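You operate a simulated robot arm through the tools that you are given. There is no shell and no other tool. Be economical: measure what you need, move in short steps, check, and stop when the job is done.

Carry out the task below with a simulated robot arm. There is one attempt and no reset: what you move stays moved.

Task
Refill the teal cartridge to 40 ml with its own ink.
Fine: no spill; refill slider parked, refill dial shut, cartridge back where it stood. Set down upright: what you pick out.

It is judged by the outcome, as a careful person would: the job done as asked, and still so three seconds after it is handed in. It fails if anything else is knocked over, pushed out of place, dropped, spilled or broken.

Robot
A 6-joint arm with a two-finger parallel gripper, fixed in place. Base frame: the origin is at the foot of the arm, x ahead of it, y to its left, z up; the work surface is at about z = 812. Lengths are in mm, angles in degrees, forces in N, time in s.
With the tool pointing down near the work surface it reaches from about 260 to 680 mm from the base axis. Its first joint turns from -66.0 to 66.0 degrees. Payload 2.9 kg.
The TCP is the grasp point between the finger pads, 30 mm short of the fingertips. In the tool frame z runs along the fingers and y along their closing line. The gripper opens to 110 mm. The fingers are 20 mm wide and 10 mm thick; the gripper's body (48 by 112 mm) begins 55 mm behind the TCP.
Orientation is that of the tool frame in the base frame, as a unit quaternion [w, x, y, z]. With the fingers straight down and closing along the base's y, the tool's x points along the base's -x, its y along +y and its z along -z.

Tools
- The arm moves only by the tool nudge_tool. Its argument "plan" is a list of rows, each an object of numbers (a shift or turn left out is 0, a gripper value left out holds the last): "x", "y", "z": the shift along the tool's x, y, z in mm; "wx", "wy", "wz": the turn, a rotation vector about the tool's x, y, z in degrees; "claw": the finger opening in mm, from 0 to 110. In form: [{"x": .., "y": .., "z": .., "wx": .., "wy": .., "wz": .., "claw": ..}, ...]. A call has 1 to 10 rows; each row shifts and turns the commanded pose from where the row before left it, along the tool's axes as they then stand. Rows are played at 5 a second. More than 50 mm and 8.6 degrees between two rows, or a gripper value outside its range, and nothing of the call is played. Where a pose cannot be reached the arm comes as near as it can. A force on the tool above 80 N (or 10 N above the force at the start of the call, whichever is more), or a blocked arm, ends the call early, and 0.2 s more pass. The fingers move at their own pace (about 108 mm/s each) and stop on an object; they squeeze with about 39 N. The grip force told is the motor's: it shows also when the fingers shut on nothing. Time passes only in rows, and 0.2 s behind the last, so rows that do not move let the fingers close. The reply holds the time, the measured pose of the TCP, the force on the tool along the base axes, the opening and the grip force, in the units named above and with some noise, with the torque about the TCP (base axes, N m) and any sound that the robot's microphone picked up, and new pictures: "pictures" is both (left out), scene, wrist or none.
- Cameras (640 x 400 px; columns grow to the right, rows downward): "scene" is fixed at [78.9, 431.1, 1395.9]; the picture's right is [-0.82, -0.57, 0.00], its down [-0.32, 0.46, -0.83] and it looks along [0.48, -0.68, -0.56] (base axes); focal length 331 px, centre (320, 200). "wrist" rides on the gripper at [72, 17, -103] in the tool frame; the picture's right is [-0.23, 0.97, 0.00], its down [-0.76, -0.18, -0.62] and it looks along [-0.61, -0.14, 0.78] (tool axes); focal length 222 px, centre (320, 200). There is no depth. A picture from a camera that has moved, and an enlarged one, comes with that camera's place and axes in the base frame and with its lens. The place of the scene camera against the robot may be out by one fixed shift of up to 18 mm in any direction.
- close_up(camera, box): a new picture of the part [left, top, right, bottom] of that camera's present view, enlarged. No time passes.
- close_job(): hands the job in; it is judged then, once.

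Go step by step. Nothing tells you positions but the pictures and the camera data: compare them with the known pose of the tool, close in by small moves and look again before you grip or let go. The budget is 120 turns and 200 pictures, counting those below and the enlarged ones. Unless the task says otherwise, let go and move clear before handing in, and close with one line.

The tools are called after "Emit:" as a command line: name --argument value ..., lists and objects as JSON in quotes. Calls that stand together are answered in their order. nudge_tool: Moves the arm, as the interface text tells. Its arguments: {"type":"object","properties":{"plan":{"type":"array"},"pictures":{"type":"string","enum":["both","scene","wrist","none"]}},"required":["plan"]} The other tools are called the same way: close_up (camera, box) takes an enlarged picture of a part of a camera's view; close_job () hands the job in.

At the start:

```text
clock: 0.0
position: [275.5, -229.8, 1079.7]
orientation: [0.001, 0.0, 1.0, 0.0]
force: [-0.2, 0.4, 0.5]
torque: [-0.01, -0.01, 0.01]
opening: 110.1
finger_force: 0.0
```

scene: 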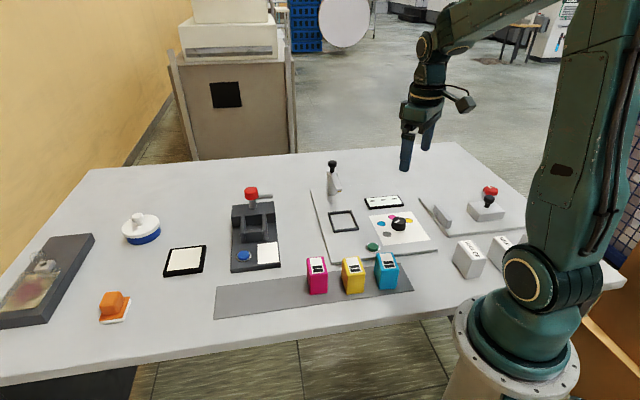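
wrist: 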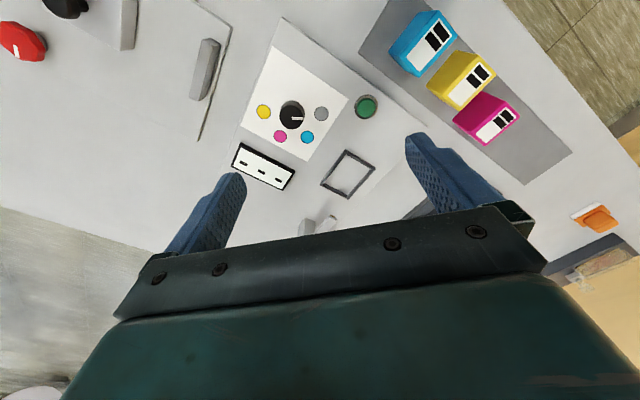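

I see a refill board (dial with colour dots, square frame, display, green button, black-topped spout), cartridges on a grey strip, and other stations. I'll look closer before moving.

Emit:
close_up --camera "scene" --box '[300, 150, 450, 260]'

Emit:
close_up --camera "scene" --box '[290, 240, 420, 310]'

Emit:
close_up --camera "scene" --box '[410, 170, 540, 290]'

Emit:
close_up --camera "wrist" --box '[220, 10, 540, 250]'

Emit:
close_up --camera "scene" --box '[90, 170, 300, 330]'

```text
3.64 times, centred on (375, 205) of scene
camera zoom: at [78.9, 431.1, 1395.9], right [-0.82, -0.57, 0.0], down [-0.32, 0.46, -0.83], along [0.48, -0.68, -0.56], focal length 1203 px, centre (120, 182)
```

zoom: 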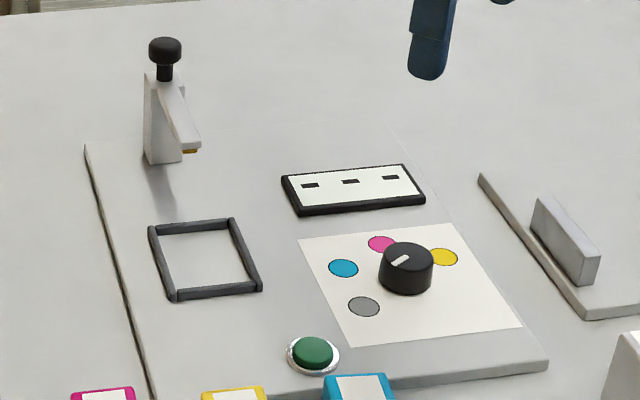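

```text
4.92 times, centred on (355, 275) of scene
camera zoom: at [78.9, 431.1, 1395.9], right [-0.82, -0.57, 0.0], down [-0.32, 0.46, -0.83], along [0.48, -0.68, -0.56], focal length 1628 px, centre (148, -169)
```

zoom: 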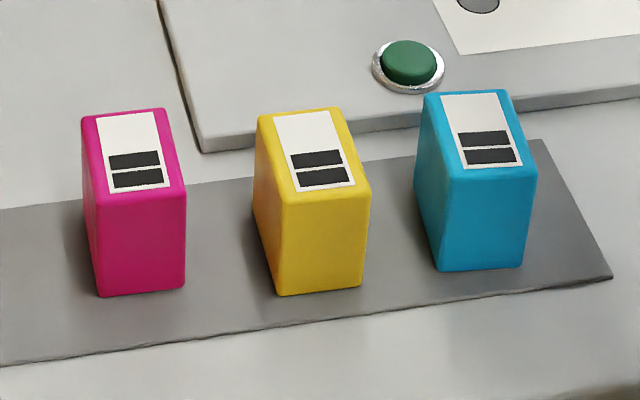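

```text
3.33 times, centred on (475, 230) of scene
camera zoom: at [78.9, 431.1, 1395.9], right [-0.82, -0.57, 0.0], down [-0.32, 0.46, -0.83], along [0.48, -0.68, -0.56], focal length 1102 px, centre (-197, 100)
```

zoom: 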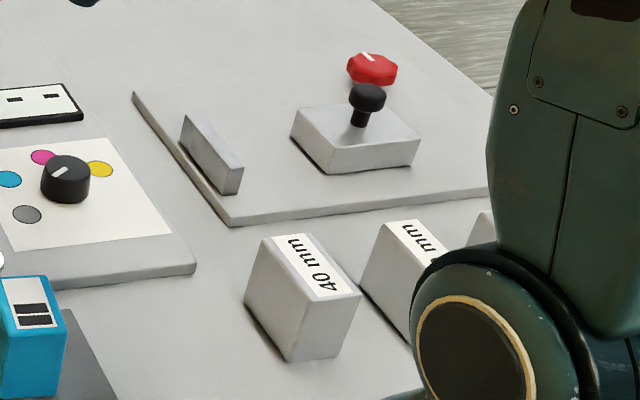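

```text
1.67 times, centred on (380, 130) of wrist
camera zoom: at [202.0, -213.7, 1182.9], right [0.23, 0.97, 0.0], down [0.76, -0.18, 0.62], along [0.61, -0.14, -0.78], focal length 370 px, centre (220, 317)
```

zoom: 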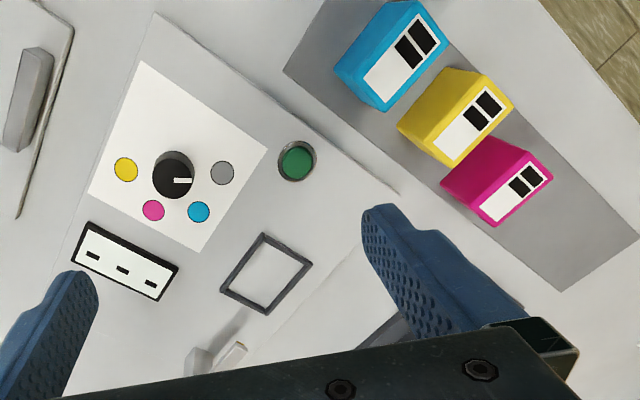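

```text
2.50 times, centred on (195, 250) of scene
camera zoom: at [78.9, 431.1, 1395.9], right [-0.82, -0.57, 0.0], down [-0.32, 0.46, -0.83], along [0.48, -0.68, -0.56], focal length 827 px, centre (632, 75)
```

zoom: 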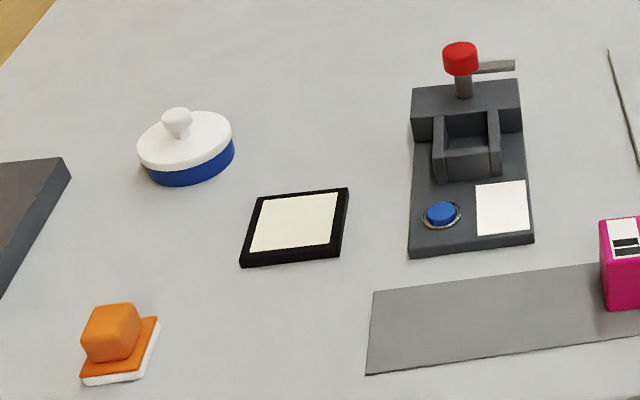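

Grey looks like the shut position on the dial; the black-knobbed spout post looks like the slider, and it seems to move toward the square frame. I'll move over the board to see it better from above.

Emit:
nudge_tool --plan '[{"x": -45, "y": -15}, {"x": -45, "y": -15}, {"x": -30}]' --pictures "wrist"

```text
clock: 0.8
position: [395.9, -260.9, 1078.3]
orientation: [0.0, 0.001, 1.0, 0.0]
force: [0.2, -0.2, 0.8]
torque: [-0.02, 0.01, -0.01]
opening: 110.0
finger_force: 0.1
camera wrist: at [322.3, -243.9, 1182.9], right [0.23, 0.97, 0.0], down [0.76, -0.18, 0.62], along [0.61, -0.14, -0.78], focal length 222 px, centre (320, 200)
```

wrist: 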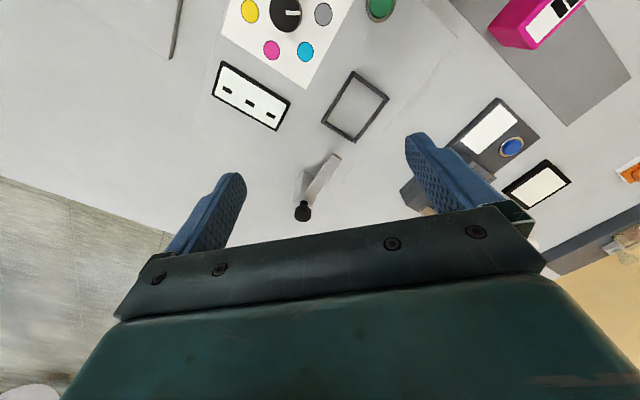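

Emit:
close_up --camera "wrist" --box '[200, 0, 420, 230]'

```text
1.74 times, centred on (310, 115) of wrist
camera zoom: at [322.3, -243.9, 1182.9], right [0.23, 0.97, 0.0], down [0.76, -0.18, 0.62], along [0.61, -0.14, -0.78], focal length 386 px, centre (337, 348)
```

zoom: 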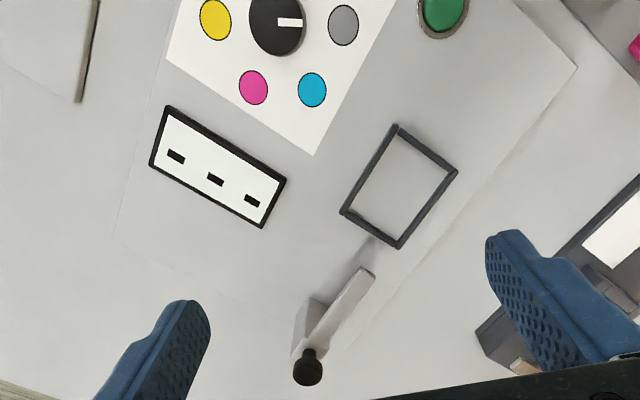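

Frame centre is about (440,-214), axes at 45°, and the slider knob is about (535,-318). Grey is shut. Next I'll view the teal cartridge from nearer.

Emit:
nudge_tool --plan '[{"x": 30, "y": 35}, {"x": 30, "y": 35}, {"x": 30, "y": 35}, {"x": 16, "y": 26}]' --pictures "wrist"

Emit:
close_up --camera "wrist" --box '[260, 20, 500, 170]'

```text
clock: 1.8
position: [288.2, -129.0, 1078.6]
orientation: [0.0, 0.0, 1.0, 0.0]
force: [-0.1, 0.7, -0.4]
torque: [0.03, 0.03, 0.02]
opening: 109.9
finger_force: 0.0
camera wrist: at [215.8, -112.0, 1182.6], right [0.23, 0.97, 0.0], down [0.76, -0.18, 0.62], along [0.61, -0.14, -0.78], focal length 222 px, centre (320, 200)
```

wrist: 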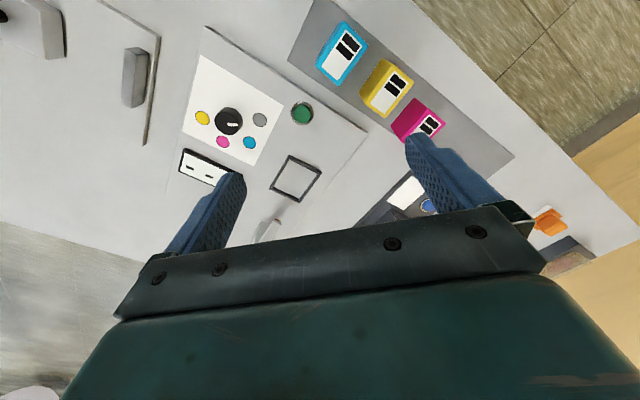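

```text
2.67 times, centred on (380, 95) of wrist
camera zoom: at [215.8, -112.0, 1182.6], right [0.23, 0.97, 0.0], down [0.76, -0.18, 0.62], along [0.61, -0.14, -0.78], focal length 592 px, centre (160, 480)
```

zoom: 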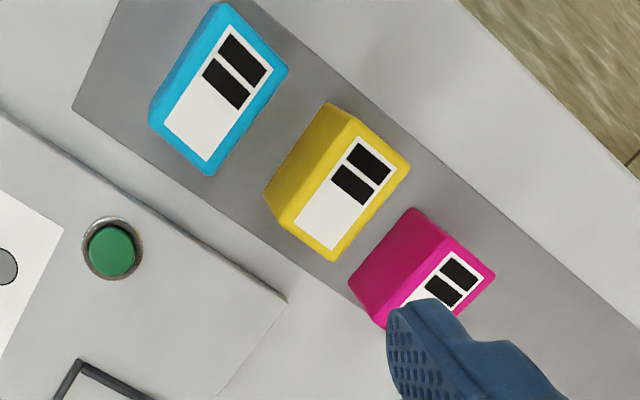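

The teal cartridge is about 36×51×60 mm at roughly (252,-93), turned about -51°. I'll move above it, still high, rotate the tool to match and look.

Emit:
nudge_tool --plan '[{"x": 18, "y": 18, "z": 20, "claw": 64}, {"x": 18, "y": 18, "z": 30}, {"wz": 8.5, "z": 20}, {"wz": 8.5, "z": 20}, {"wz": 8.5}, {"wz": 8.5}, {"wz": 8.5}, {"wz": 8.5}]'

```text
clock: 3.6
position: [253.2, -93.3, 990.3]
orientation: [0.0, 0.432, 0.902, -0.001]
force: [0.5, -0.4, 0.1]
torque: [-0.02, 0.01, -0.01]
opening: 63.9
finger_force: 0.1
camera wrist: at [220.3, -26.6, 1092.8], right [0.9, 0.43, 0.0], down [0.34, -0.7, 0.62], along [0.27, -0.56, -0.78], focal length 222 px, centre (320, 200)
```

scene: 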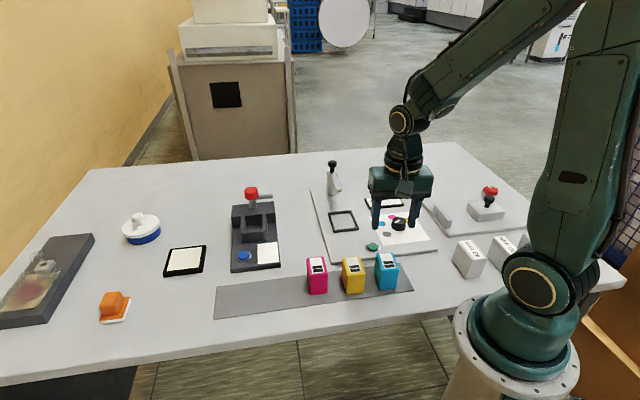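
wrist: 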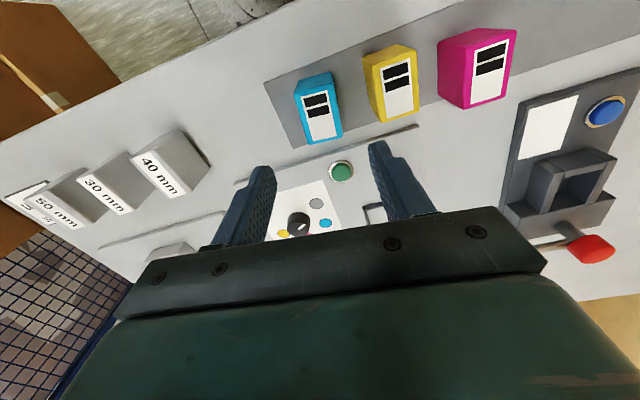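

Emit:
close_up --camera "wrist" --box '[240, 40, 440, 165]'

```text
3.20 times, centred on (340, 102) of wrist
camera zoom: at [220.3, -26.6, 1092.8], right [0.9, 0.43, 0.0], down [0.34, -0.7, 0.62], along [0.27, -0.56, -0.78], focal length 711 px, centre (256, 512)
```

zoom: 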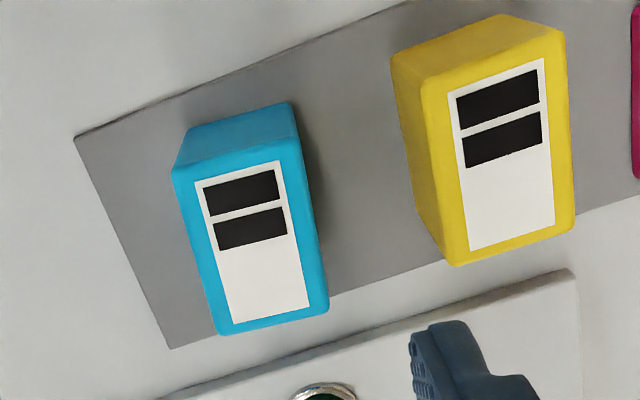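

The tool is aligned to about 0.5° and nearly centred. I'll narrow the opening to 56 to clear the yellow cartridge and go down.

Emit:
nudge_tool --plan '[{"x": 2, "claw": 54}, {"z": 40}, {"z": 35}]' --pictures "both"

```text
clock: 4.4
position: [252.5, -91.2, 915.1]
orientation: [-0.001, 0.43, 0.903, 0.0]
force: [-0.6, 0.5, 0.5]
torque: [0.02, 0.02, -0.02]
opening: 54.0
finger_force: 0.1
camera wrist: at [218.5, -25.0, 1018.2], right [0.9, 0.44, 0.0], down [0.34, -0.7, 0.62], along [0.27, -0.56, -0.78], focal length 222 px, centre (320, 200)
```

scene: 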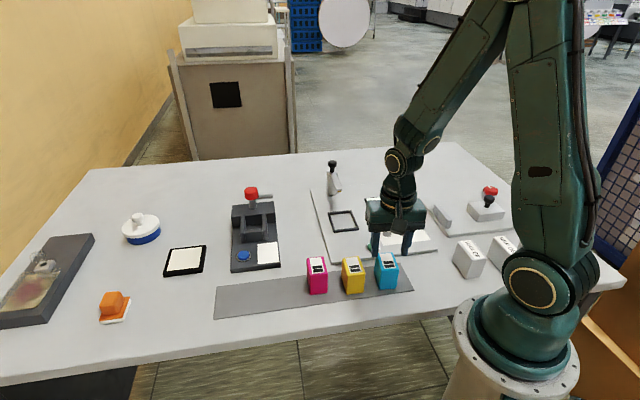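
wrist: 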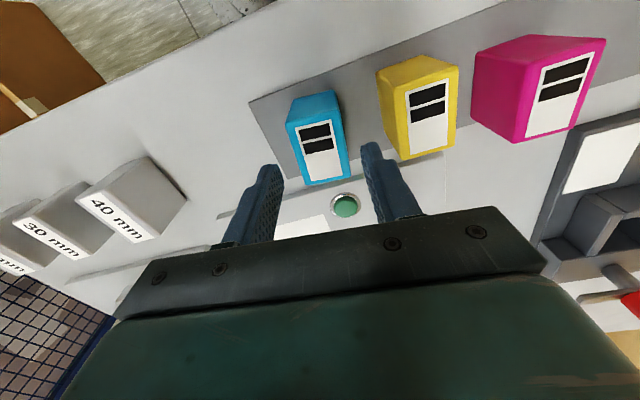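

Emit:
close_up --camera "wrist" --box '[250, 70, 410, 230]'

```text
2.50 times, centred on (330, 150) of wrist
camera zoom: at [218.5, -25.0, 1018.2], right [0.9, 0.44, 0.0], down [0.34, -0.7, 0.62], along [0.27, -0.56, -0.78], focal length 555 px, centre (295, 325)
```

zoom: 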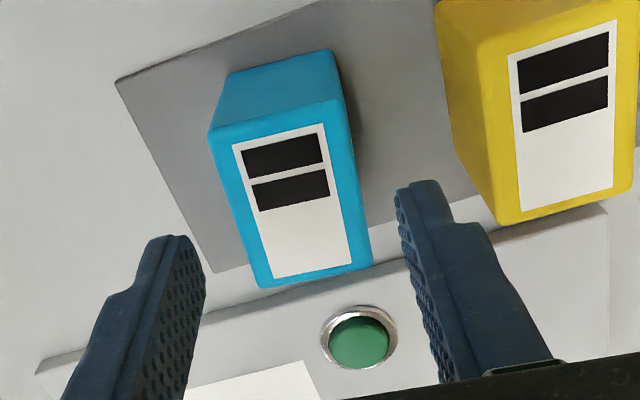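

Centred within about 1 mm. I'll go down and grip.

Emit:
nudge_tool --plan '[{"x": 1, "y": 1, "z": 27}, {"z": 27}, {"claw": 20}, {}, {}]' --pictures "wrist"

```text
clock: 5.6
position: [250.2, -89.7, 860.6]
orientation: [0.0, 0.43, 0.903, 0.0]
force: [-4.6, -1.6, 7.8]
torque: [0.05, 0.11, 0.01]
opening: 39.3
finger_force: 39.3
camera wrist: at [218.4, -23.3, 963.9], right [0.9, 0.44, 0.0], down [0.34, -0.7, 0.62], along [0.27, -0.56, -0.78], focal length 222 px, centre (320, 200)
```

wrist: 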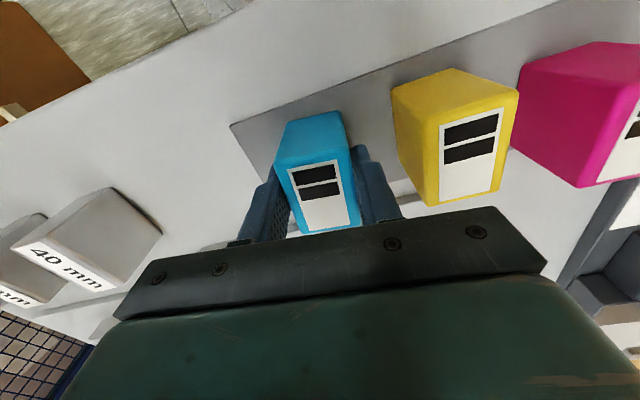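

Gripped, 39 mm wide. I'll lift straight up, carry it high to beside the frame and turn about 6° to match the frame.

Emit:
nudge_tool --plan '[{"z": -20}, {"z": -30}, {"z": -40}, {"z": -30}, {"x": -45}, {"x": -45}, {"x": -45}, {"x": -45, "y": -10}, {"x": -35, "y": -11}, {"wz": -6.2}]' --pictures "both"

```text
clock: 7.8
position: [370.3, -270.2, 979.9]
orientation: [0.0, 0.38, 0.925, 0.0]
force: [-1.1, -0.7, -1.6]
torque: [-0.03, 0.02, 0.03]
opening: 39.4
finger_force: 39.4
camera wrist: at [330.1, -208.0, 1083.5], right [0.85, 0.53, 0.0], down [0.42, -0.66, 0.62], along [0.33, -0.53, -0.78], focal length 222 px, centre (320, 200)
```

scene: 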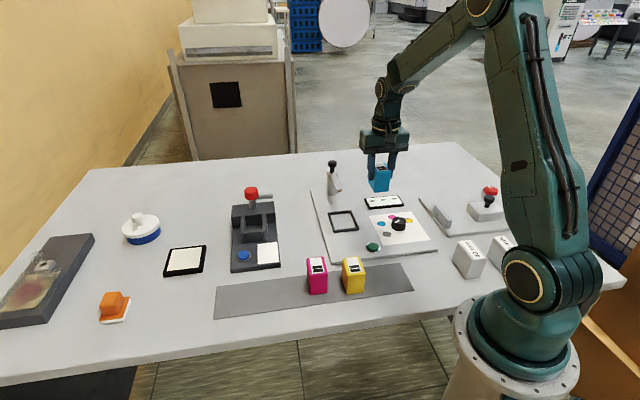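
wrist: 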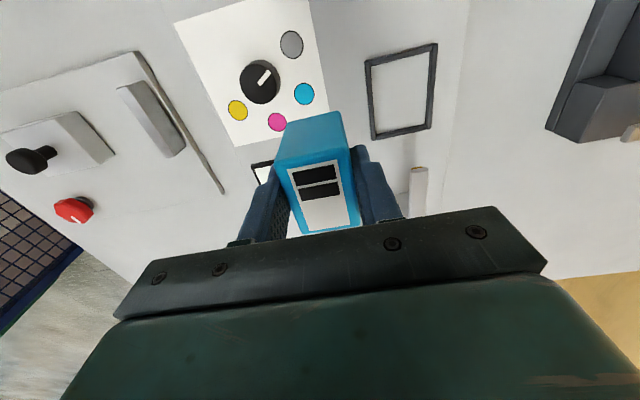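

Emit:
close_up --camera "wrist" --box '[340, 20, 460, 230]'

Emit:
close_up --camera "wrist" --box '[260, 100, 360, 240]'

```text
1.90 times, centred on (400, 125) of wrist
camera zoom: at [330.1, -208.0, 1083.5], right [0.85, 0.53, 0.0], down [0.42, -0.66, 0.62], along [0.33, -0.53, -0.78], focal length 423 px, centre (168, 343)
```

zoom: 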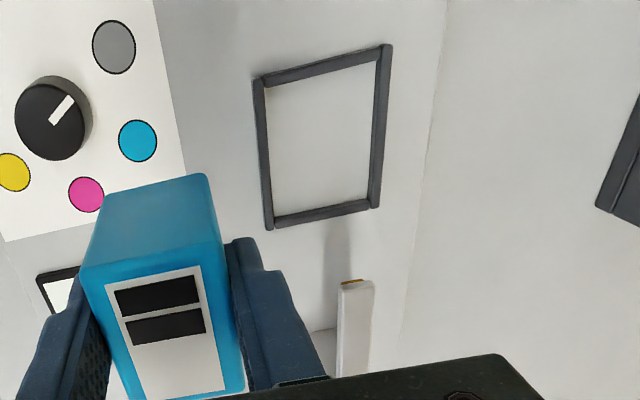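

```text
2.86 times, centred on (310, 170) of wrist
camera zoom: at [330.1, -208.0, 1083.5], right [0.85, 0.53, 0.0], down [0.42, -0.66, 0.62], along [0.33, -0.53, -0.78], focal length 635 px, centre (349, 286)
```

zoom: 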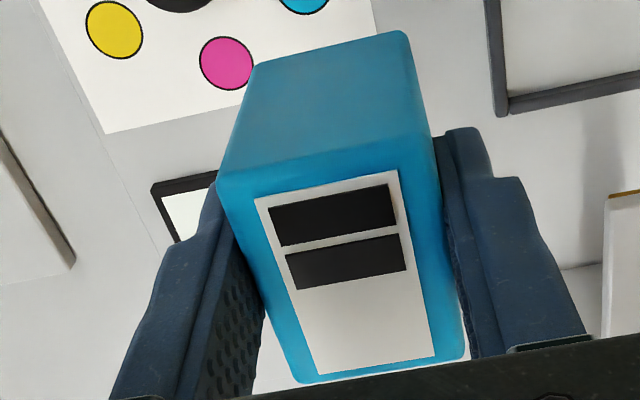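

The frame is aligned with the tool and lies (-12,+87) mm from it in the tool frame. I'll move over it and partly down, then look.

Emit:
nudge_tool --plan '[{"x": -4, "y": 45}, {"x": -8, "y": 42.4}, {"z": 30}, {"z": 30}, {"z": 20}]' --pictures "both"

Emit:
close_up --camera "wrist" --box '[240, 80, 400, 240]'

Emit:
close_up --camera "scene" --box '[300, 150, 400, 250]'

```text
clock: 9.0
position: [441.4, -215.8, 900.4]
orientation: [0.0, 0.381, 0.925, 0.0]
force: [0.6, -0.9, -0.8]
torque: [0.0, -0.03, -0.03]
opening: 39.4
finger_force: 38.7
camera wrist: at [400.9, -153.7, 1004.1], right [0.85, 0.53, 0.0], down [0.41, -0.66, 0.62], along [0.33, -0.53, -0.78], focal length 222 px, centre (320, 200)
```

scene: 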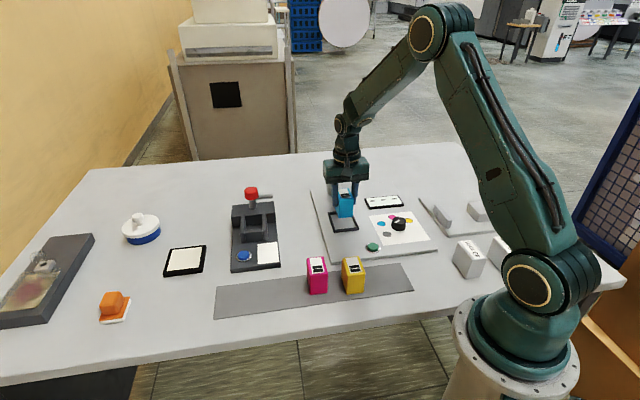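
wrist: 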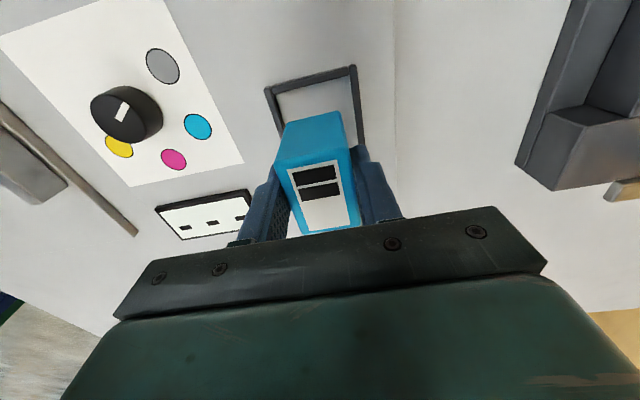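

```text
2.50 times, centred on (320, 160) of wrist
camera zoom: at [400.9, -153.7, 1004.1], right [0.85, 0.53, 0.0], down [0.41, -0.66, 0.62], along [0.33, -0.53, -0.78], focal length 555 px, centre (320, 300)
```

zoom: 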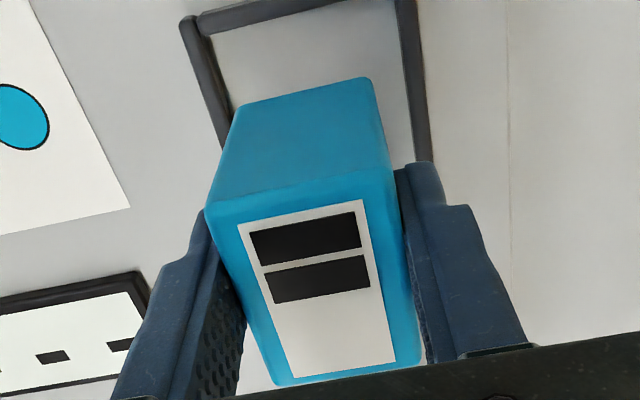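

```text
4.00 times, centred on (350, 200) of scene
camera zoom: at [78.9, 431.1, 1395.9], right [-0.82, -0.57, 0.0], down [-0.32, 0.46, -0.83], along [0.48, -0.68, -0.56], focal length 1323 px, centre (200, 200)
```

zoom: 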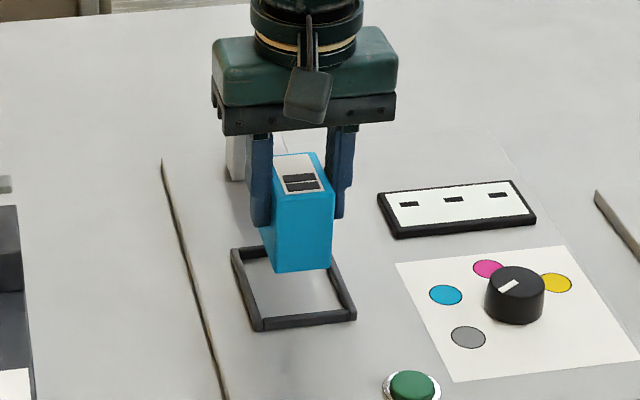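

Nearly centred, with a +2 mm correction in tool y. I'll lower slowly.

Emit:
nudge_tool --plan '[{"y": 2}, {"z": 12}, {"z": 8}, {"z": 4}, {}]' --pictures "scene"

Emit:
close_up --camera "scene" --box '[310, 170, 380, 240]'

```text
clock: 10.2
position: [441.9, -214.4, 876.3]
orientation: [-0.001, 0.381, 0.925, 0.0]
force: [0.2, -0.3, -0.5]
torque: [-0.03, 0.02, -0.01]
opening: 39.7
finger_force: 39.0
```

scene: 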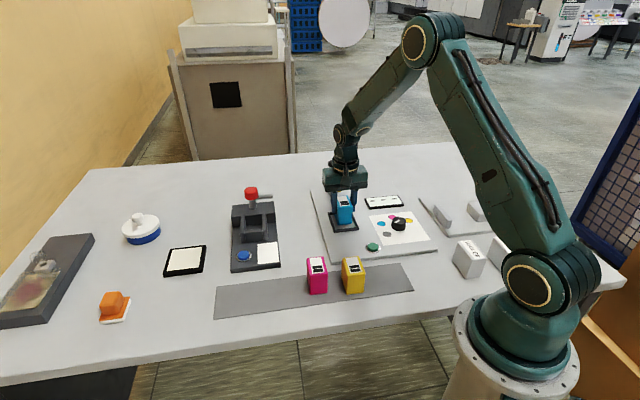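

```text
5.71 times, centred on (345, 205) of scene
camera zoom: at [78.9, 431.1, 1395.9], right [-0.82, -0.57, 0.0], down [-0.32, 0.46, -0.83], along [0.48, -0.68, -0.56], focal length 1890 px, centre (177, 171)
```

zoom: 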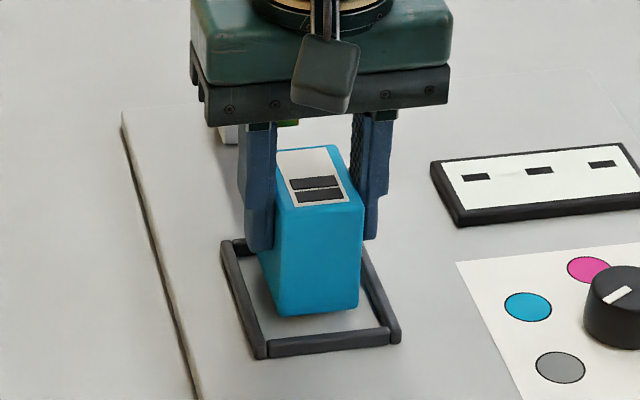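

Emit:
nudge_tool --plan '[{"z": 2}, {"z": 2}, {}]' --pictures "none"

```text
clock: 11.0
position: [442.1, -213.9, 872.6]
orientation: [0.001, 0.381, 0.925, 0.001]
force: [-0.1, 0.1, -1.5]
torque: [0.0, 0.02, 0.03]
opening: 39.6
finger_force: 39.2
```

Emit:
nudge_tool --plan '[{"z": 1.5}, {"z": 1.5}, {}]' --pictures "scene"

Emit:
close_up --camera "scene" --box '[310, 170, 420, 260]'

```text
clock: 11.8
position: [442.2, -215.4, 869.8]
orientation: [0.0, 0.381, 0.925, 0.0]
force: [-1.2, 0.5, 2.3]
torque: [0.11, 0.09, 0.0]
opening: 39.4
finger_force: 39.1
```

scene: 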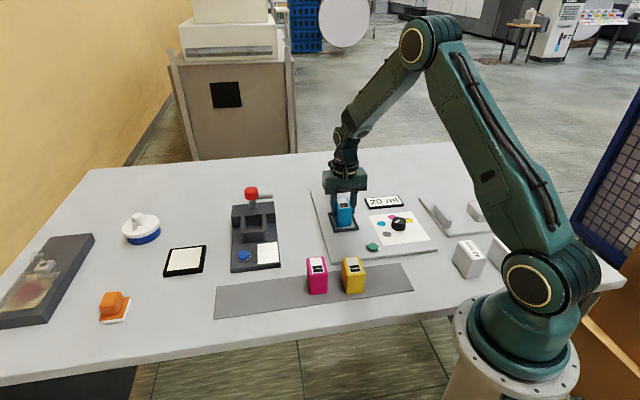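

```text
4.44 times, centred on (365, 215) of scene
camera zoom: at [78.9, 431.1, 1395.9], right [-0.82, -0.57, 0.0], down [-0.32, 0.46, -0.83], along [0.48, -0.68, -0.56], focal length 1470 px, centre (120, 133)
```

zoom: 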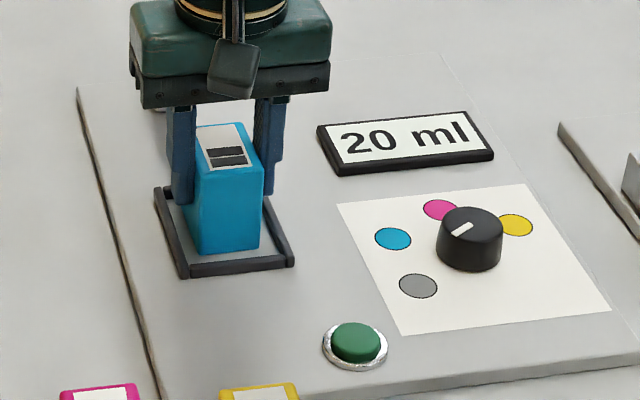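

The display reads 20 ml, so the cartridge is seated. I'll release it and rise.

Emit:
nudge_tool --plan '[{"claw": 58}, {}, {"z": -30}, {"z": -40}, {"z": -40}, {"z": -40}]' --pictures "both"

Emit:
close_up --camera "scene" --box '[300, 150, 420, 260]'

Emit:
close_up --camera "wrist" --box '[180, 0, 420, 230]'

```text
clock: 13.2
position: [441.1, -214.9, 1020.5]
orientation: [-0.001, 0.381, 0.924, 0.001]
force: [0.3, 0.1, -1.0]
torque: [0.01, 0.01, 0.0]
opening: 58.1
finger_force: 0.1
camera wrist: at [401.2, -152.2, 1123.8], right [0.85, 0.53, 0.0], down [0.42, -0.66, 0.62], along [0.33, -0.53, -0.78], focal length 222 px, centre (320, 200)
```

scene: 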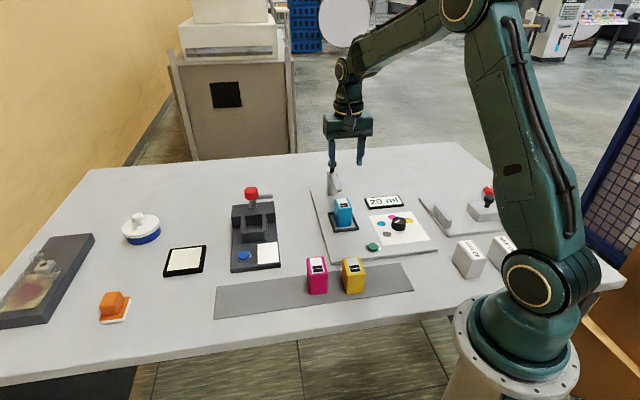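
wrist: 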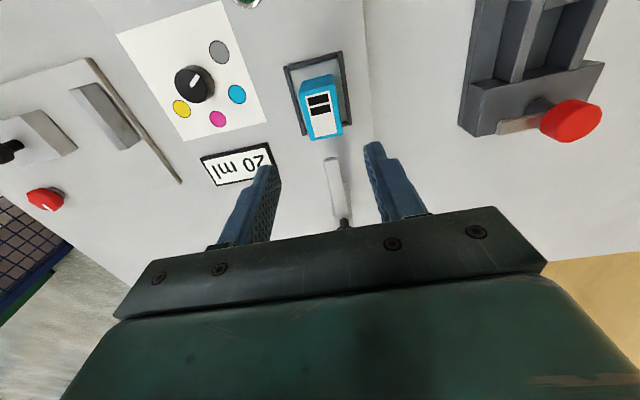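

```text
3.64 times, centred on (360, 205) of scene
camera zoom: at [78.9, 431.1, 1395.9], right [-0.82, -0.57, 0.0], down [-0.32, 0.46, -0.83], along [0.48, -0.68, -0.56], focal length 1203 px, centre (174, 182)
```

zoom: 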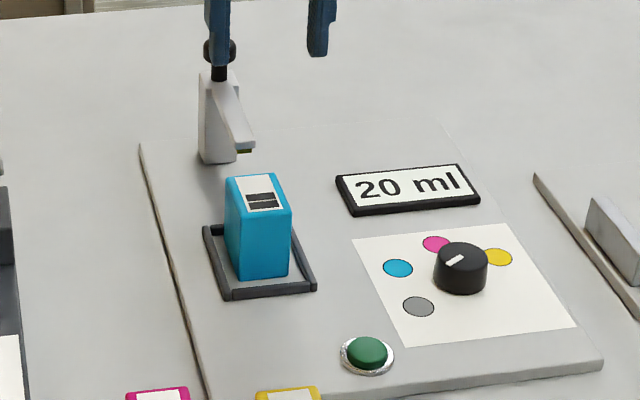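

```text
1.74 times, centred on (300, 115) of wrist
camera zoom: at [401.2, -152.2, 1123.8], right [0.85, 0.53, 0.0], down [0.42, -0.66, 0.62], along [0.33, -0.53, -0.78], focal length 386 px, centre (355, 348)
```

zoom: 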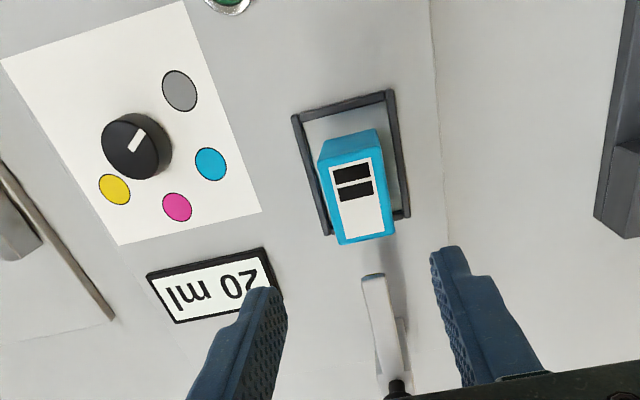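

The cartridge sits upright in the frame. Next I'll get a clear view of the slider knob by moving toward it, well above.

Emit:
nudge_tool --plan '[{"x": -40, "z": -20}, {"x": -40, "z": -20}, {"x": -20}]' --pictures "wrist"

Emit:
close_up --camera "wrist" --box '[240, 60, 400, 220]'

```text
clock: 14.0
position: [513.3, -287.5, 1060.1]
orientation: [0.0, 0.381, 0.925, 0.0]
force: [-1.3, 0.5, 0.1]
torque: [0.03, 0.03, 0.02]
opening: 57.9
finger_force: 0.0
camera wrist: at [472.8, -223.5, 1163.8], right [0.85, 0.53, 0.0], down [0.42, -0.66, 0.62], along [0.33, -0.53, -0.78], focal length 222 px, centre (320, 200)
```

wrist: 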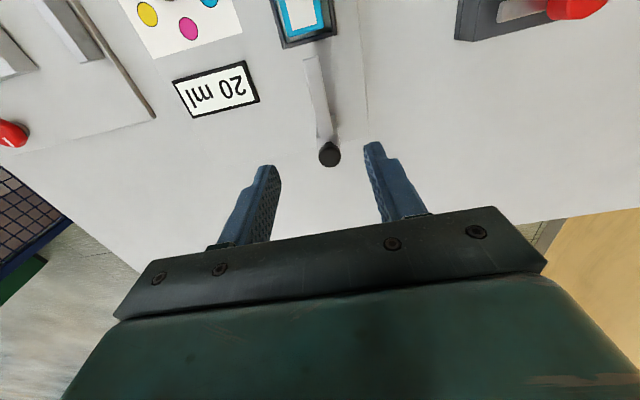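

```text
2.50 times, centred on (320, 140) of wrist
camera zoom: at [472.8, -223.5, 1163.8], right [0.85, 0.53, 0.0], down [0.42, -0.66, 0.62], along [0.33, -0.53, -0.78], focal length 555 px, centre (320, 350)
```

zoom: 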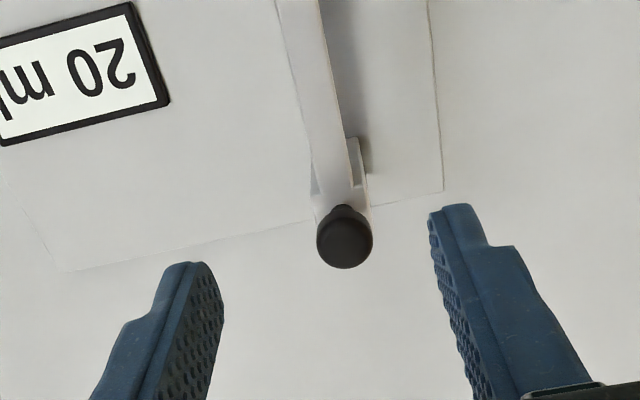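

The knob is about 50 mm ahead at (548,-321), top about z 940. I'll move over it, come part-way down and check.

Emit:
nudge_tool --plan '[{"x": -25, "y": 1}, {"x": -25, "z": 20}, {"z": 40}]' --pictures "both"

Emit:
close_up --camera "wrist" --box '[240, 60, 400, 220]'

Emit:
close_up --camera "scene" --box '[290, 100, 390, 200]'

```text
clock: 14.8
position: [548.7, -321.7, 1001.3]
orientation: [0.0, 0.381, 0.924, 0.0]
force: [0.6, 0.2, -0.8]
torque: [-0.04, 0.05, 0.0]
opening: 58.0
finger_force: 0.0
camera wrist: at [508.3, -258.4, 1103.9], right [0.85, 0.53, 0.0], down [0.42, -0.66, 0.62], along [0.33, -0.53, -0.78], focal length 222 px, centre (320, 200)
```

scene: 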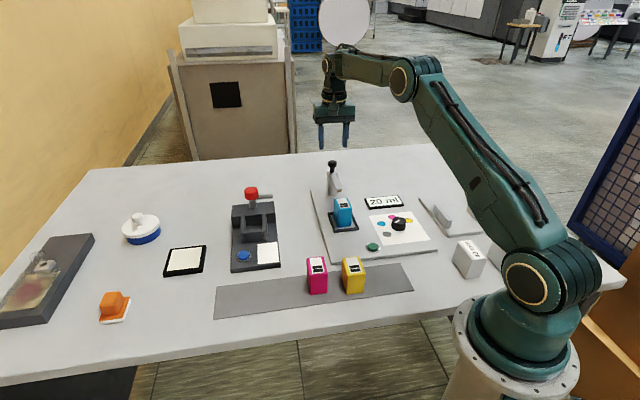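
wrist: 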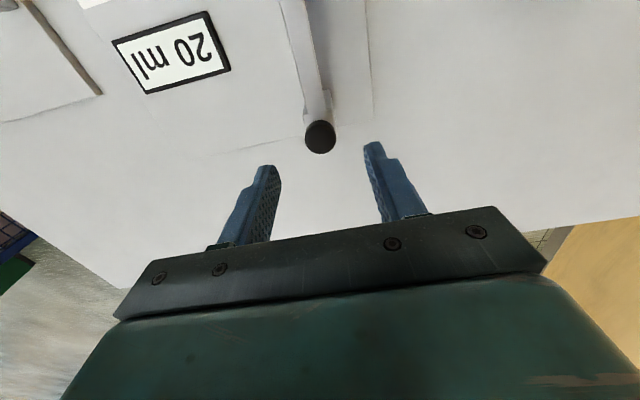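

```text
2.50 times, centred on (320, 140) of wrist
camera zoom: at [508.3, -258.4, 1103.9], right [0.85, 0.53, 0.0], down [0.42, -0.66, 0.62], along [0.33, -0.53, -0.78], focal length 555 px, centre (320, 350)
```

zoom: 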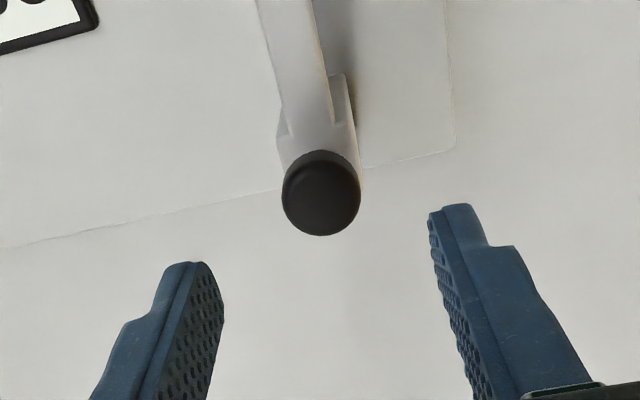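

```text
4.00 times, centred on (340, 150) of scene
camera zoom: at [78.9, 431.1, 1395.9], right [-0.82, -0.57, 0.0], down [-0.32, 0.46, -0.83], along [0.48, -0.68, -0.56], focal length 1323 px, centre (240, 400)
```

zoom: 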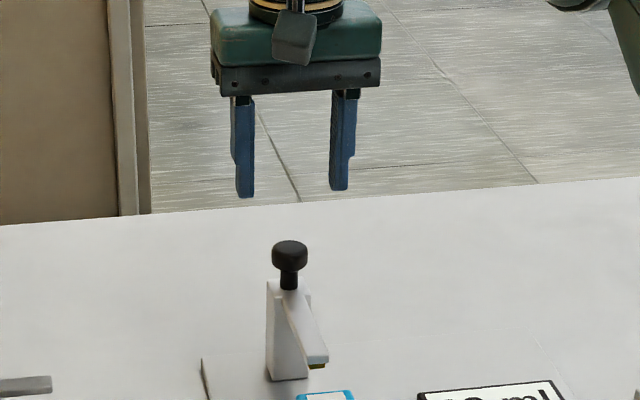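

Triangulated: knob top is about z 931, 25 mm across, directly below the TCP. I'll go down to grip it.

Emit:
nudge_tool --plan '[{"y": 1, "z": 30}, {"z": 25}, {"z": 9}, {"claw": 10}, {}, {}]' --pictures "both"

Emit:
close_up --camera "scene" --box '[290, 130, 390, 230]'

```text
clock: 16.2
position: [547.8, -322.6, 936.2]
orientation: [0.0, 0.384, 0.923, 0.0]
force: [-15.9, -12.9, 0.2]
torque: [-0.41, 0.19, -0.16]
opening: 27.7
finger_force: 44.5
camera wrist: at [508.6, -259.0, 1039.1], right [0.85, 0.53, 0.0], down [0.41, -0.67, 0.62], along [0.33, -0.53, -0.78], focal length 222 px, centre (320, 200)
```

scene: 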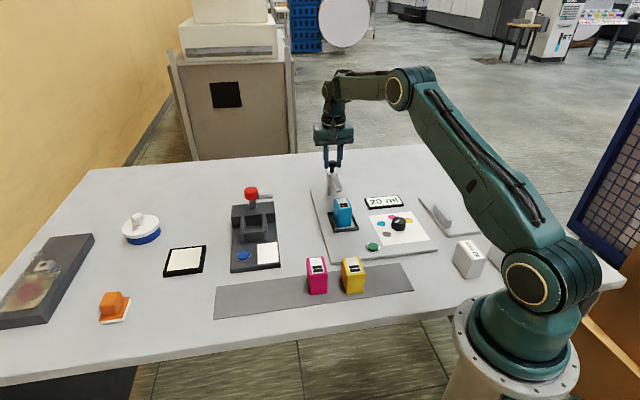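
wrist: 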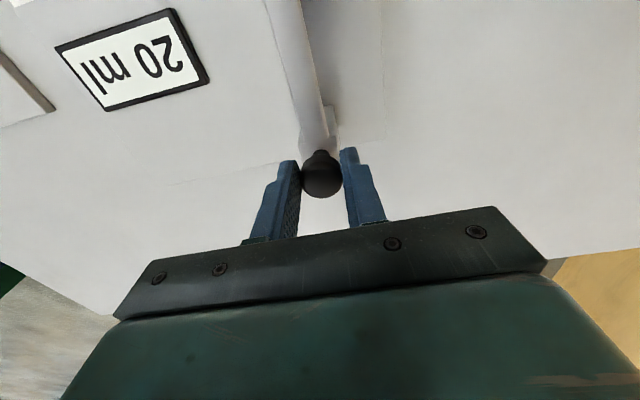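

```text
4.00 times, centred on (340, 180) of scene
camera zoom: at [78.5, 430.7, 1396.0], right [-0.82, -0.57, 0.0], down [-0.32, 0.46, -0.83], along [0.48, -0.68, -0.56], focal length 1323 px, centre (240, 280)
```

zoom: 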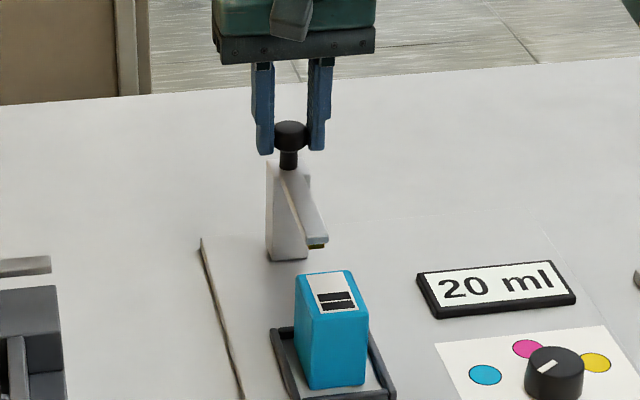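

Gripped with some side load. I'll ease that, then slide toward the cartridge in small steps.

Emit:
nudge_tool --plan '[{"y": -1.5}, {"x": 5}, {"x": 5}, {"x": 5}, {"x": 5}]' --pictures "scene"

Emit:
close_up --camera "scene" --box '[290, 130, 390, 230]'

```text
clock: 17.4
position: [534.7, -308.5, 936.1]
orientation: [0.0, 0.381, 0.924, -0.001]
force: [-12.7, -16.3, 1.2]
torque: [0.07, 0.63, -0.03]
opening: 27.7
finger_force: 45.2
```

scene: 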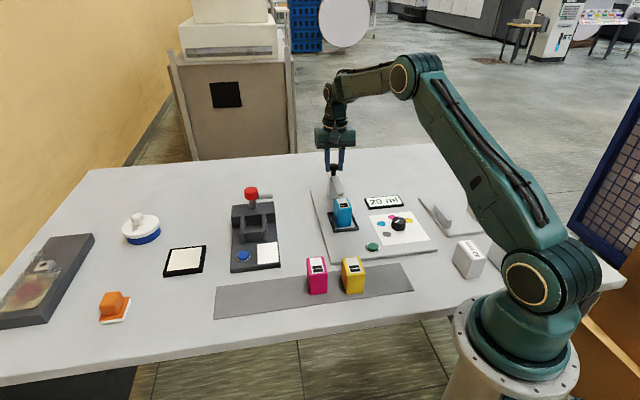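

```text
4.00 times, centred on (340, 180) of scene
camera zoom: at [78.6, 430.7, 1396.0], right [-0.82, -0.57, 0.0], down [-0.32, 0.46, -0.83], along [0.48, -0.68, -0.56], focal length 1323 px, centre (240, 280)
```

zoom: 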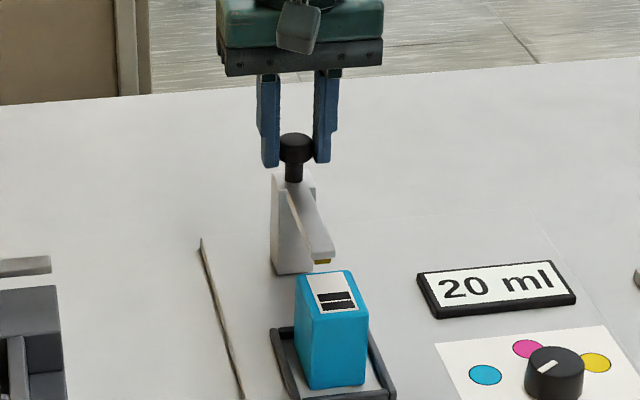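

It slides freely. I'll ease another 2 mm of side load and continue.

Emit:
nudge_tool --plan '[{"y": -2}, {"x": 5}, {"x": 5}, {"x": 5}, {"x": 5}]' --pictures "scene"

Emit:
close_up --camera "scene" --box '[290, 130, 390, 230]'

```text
clock: 18.6
position: [521.1, -293.8, 935.0]
orientation: [0.001, 0.38, 0.925, 0.001]
force: [-0.3, -3.7, 1.3]
torque: [-0.05, 0.05, 0.19]
opening: 27.3
finger_force: 45.0
```

scene: 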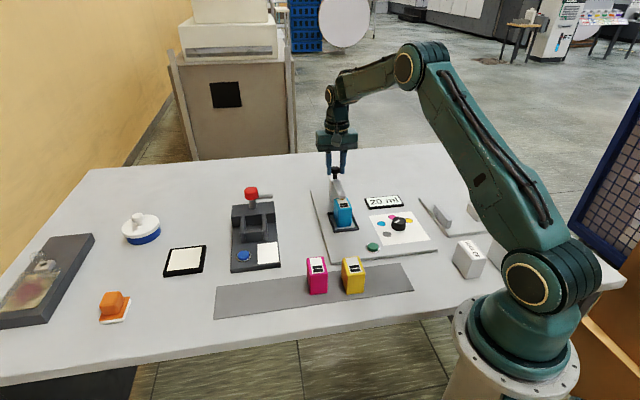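

```text
4.00 times, centred on (340, 180) of scene
camera zoom: at [78.9, 431.0, 1395.9], right [-0.82, -0.57, 0.0], down [-0.32, 0.46, -0.83], along [0.48, -0.68, -0.56], focal length 1323 px, centre (240, 280)
```

zoom: 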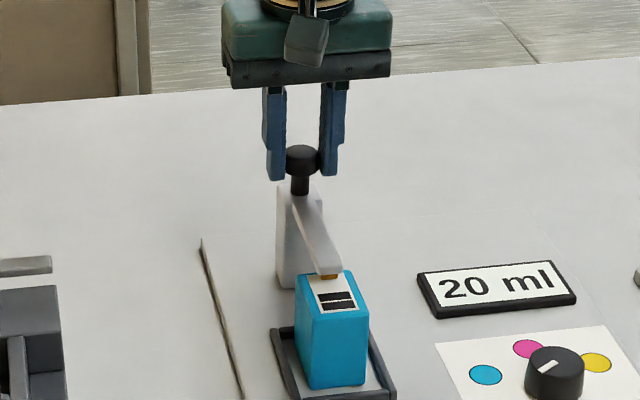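

Emit:
nudge_tool --plan '[{"x": 5}, {"x": 5}, {"x": 5}, {}]' --pictures "both"

Emit:
close_up --camera "scene" --box '[290, 130, 390, 230]'

Emit:
close_up --camera "wrist" --box '[220, 0, 420, 200]'

```text
clock: 19.6
position: [508.9, -283.8, 936.3]
orientation: [0.001, 0.38, 0.925, 0.0]
force: [4.8, 1.8, 1.2]
torque: [-0.34, -0.51, 0.17]
opening: 27.7
finger_force: 44.9
camera wrist: at [469.1, -220.5, 1039.0], right [0.85, 0.53, 0.0], down [0.42, -0.66, 0.62], along [0.33, -0.53, -0.78], focal length 222 px, centre (320, 200)
```

scene: 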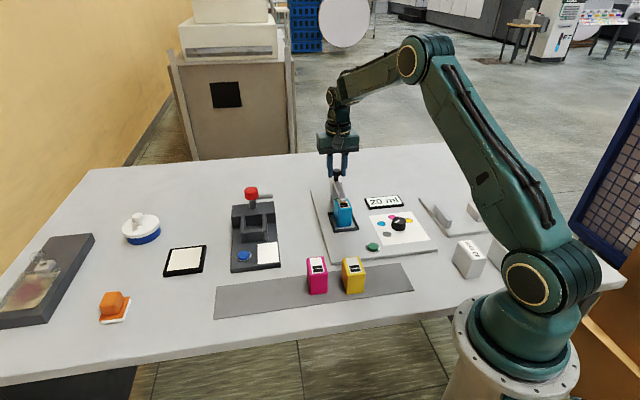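
wrist: 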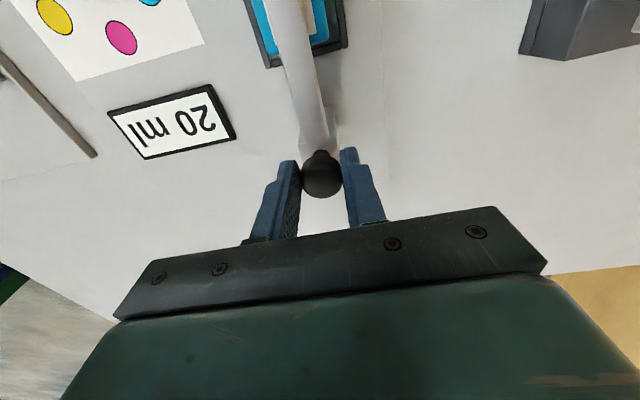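

```text
4.00 times, centred on (340, 180) of scene
camera zoom: at [79.0, 431.2, 1395.8], right [-0.82, -0.57, 0.0], down [-0.32, 0.46, -0.83], along [0.48, -0.68, -0.56], focal length 1323 px, centre (240, 280)
```

zoom: 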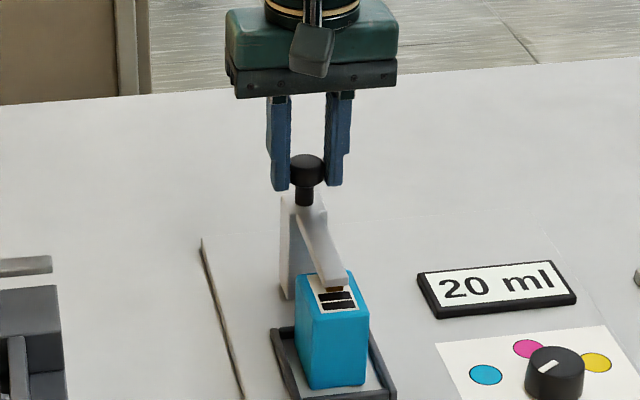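

```text
2.00 times, centred on (320, 100) of wrist
camera zoom: at [469.1, -220.5, 1039.0], right [0.85, 0.53, 0.0], down [0.42, -0.66, 0.62], along [0.33, -0.53, -0.78], focal length 444 px, centre (320, 400)
```

zoom: 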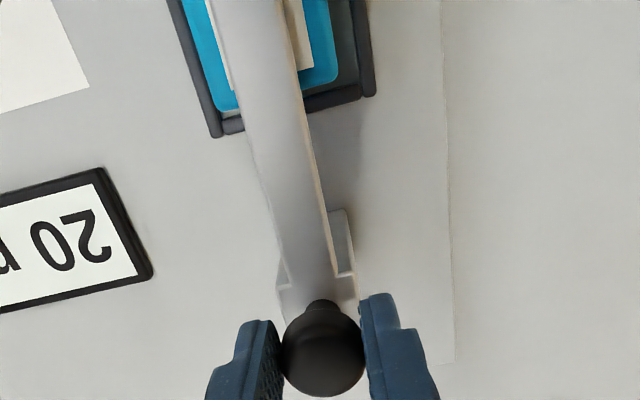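

Emit:
nudge_tool --plan '[{"x": 3}, {"x": 3}, {}]' --pictures "scene"

Emit:
close_up --camera "scene" --box '[310, 160, 370, 220]'

```text
clock: 20.4
position: [505.6, -278.7, 936.4]
orientation: [0.002, 0.38, 0.925, 0.0]
force: [17.6, -0.9, -2.8]
torque: [0.68, 0.33, 0.03]
opening: 27.5
finger_force: 44.8
```

scene: 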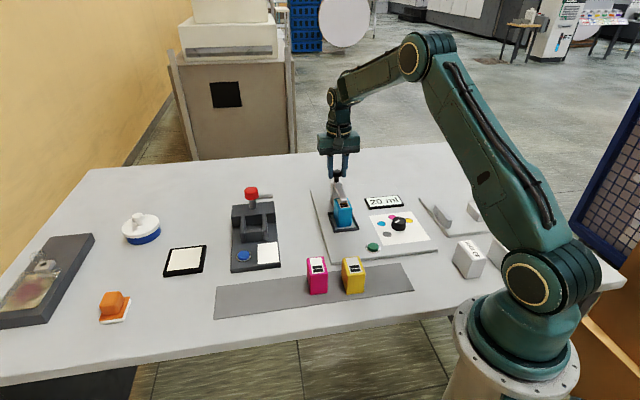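

```text
6.67 times, centred on (340, 190) of scene
camera zoom: at [79.4, 431.0, 1395.9], right [-0.82, -0.57, 0.0], down [-0.32, 0.46, -0.83], along [0.48, -0.68, -0.56], focal length 2205 px, centre (187, 267)
```

zoom: 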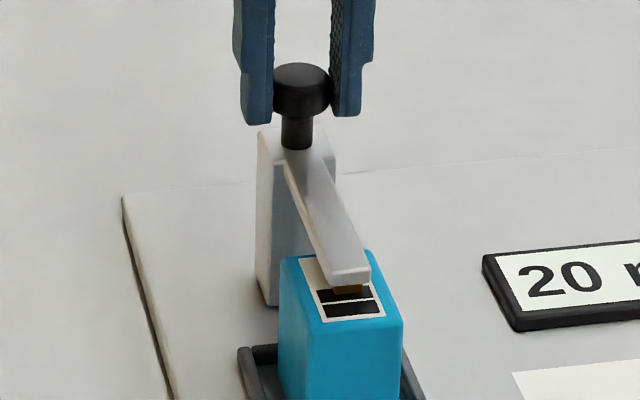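

Emit:
nudge_tool --plan '[{"x": 3}, {}]' --pictures "none"

```text
clock: 21.0
position: [505.3, -278.7, 935.8]
orientation: [0.004, 0.381, 0.925, -0.001]
force: [29.1, -8.0, -7.9]
torque: [-0.03, -0.34, 0.01]
opening: 27.7
finger_force: 45.2
```

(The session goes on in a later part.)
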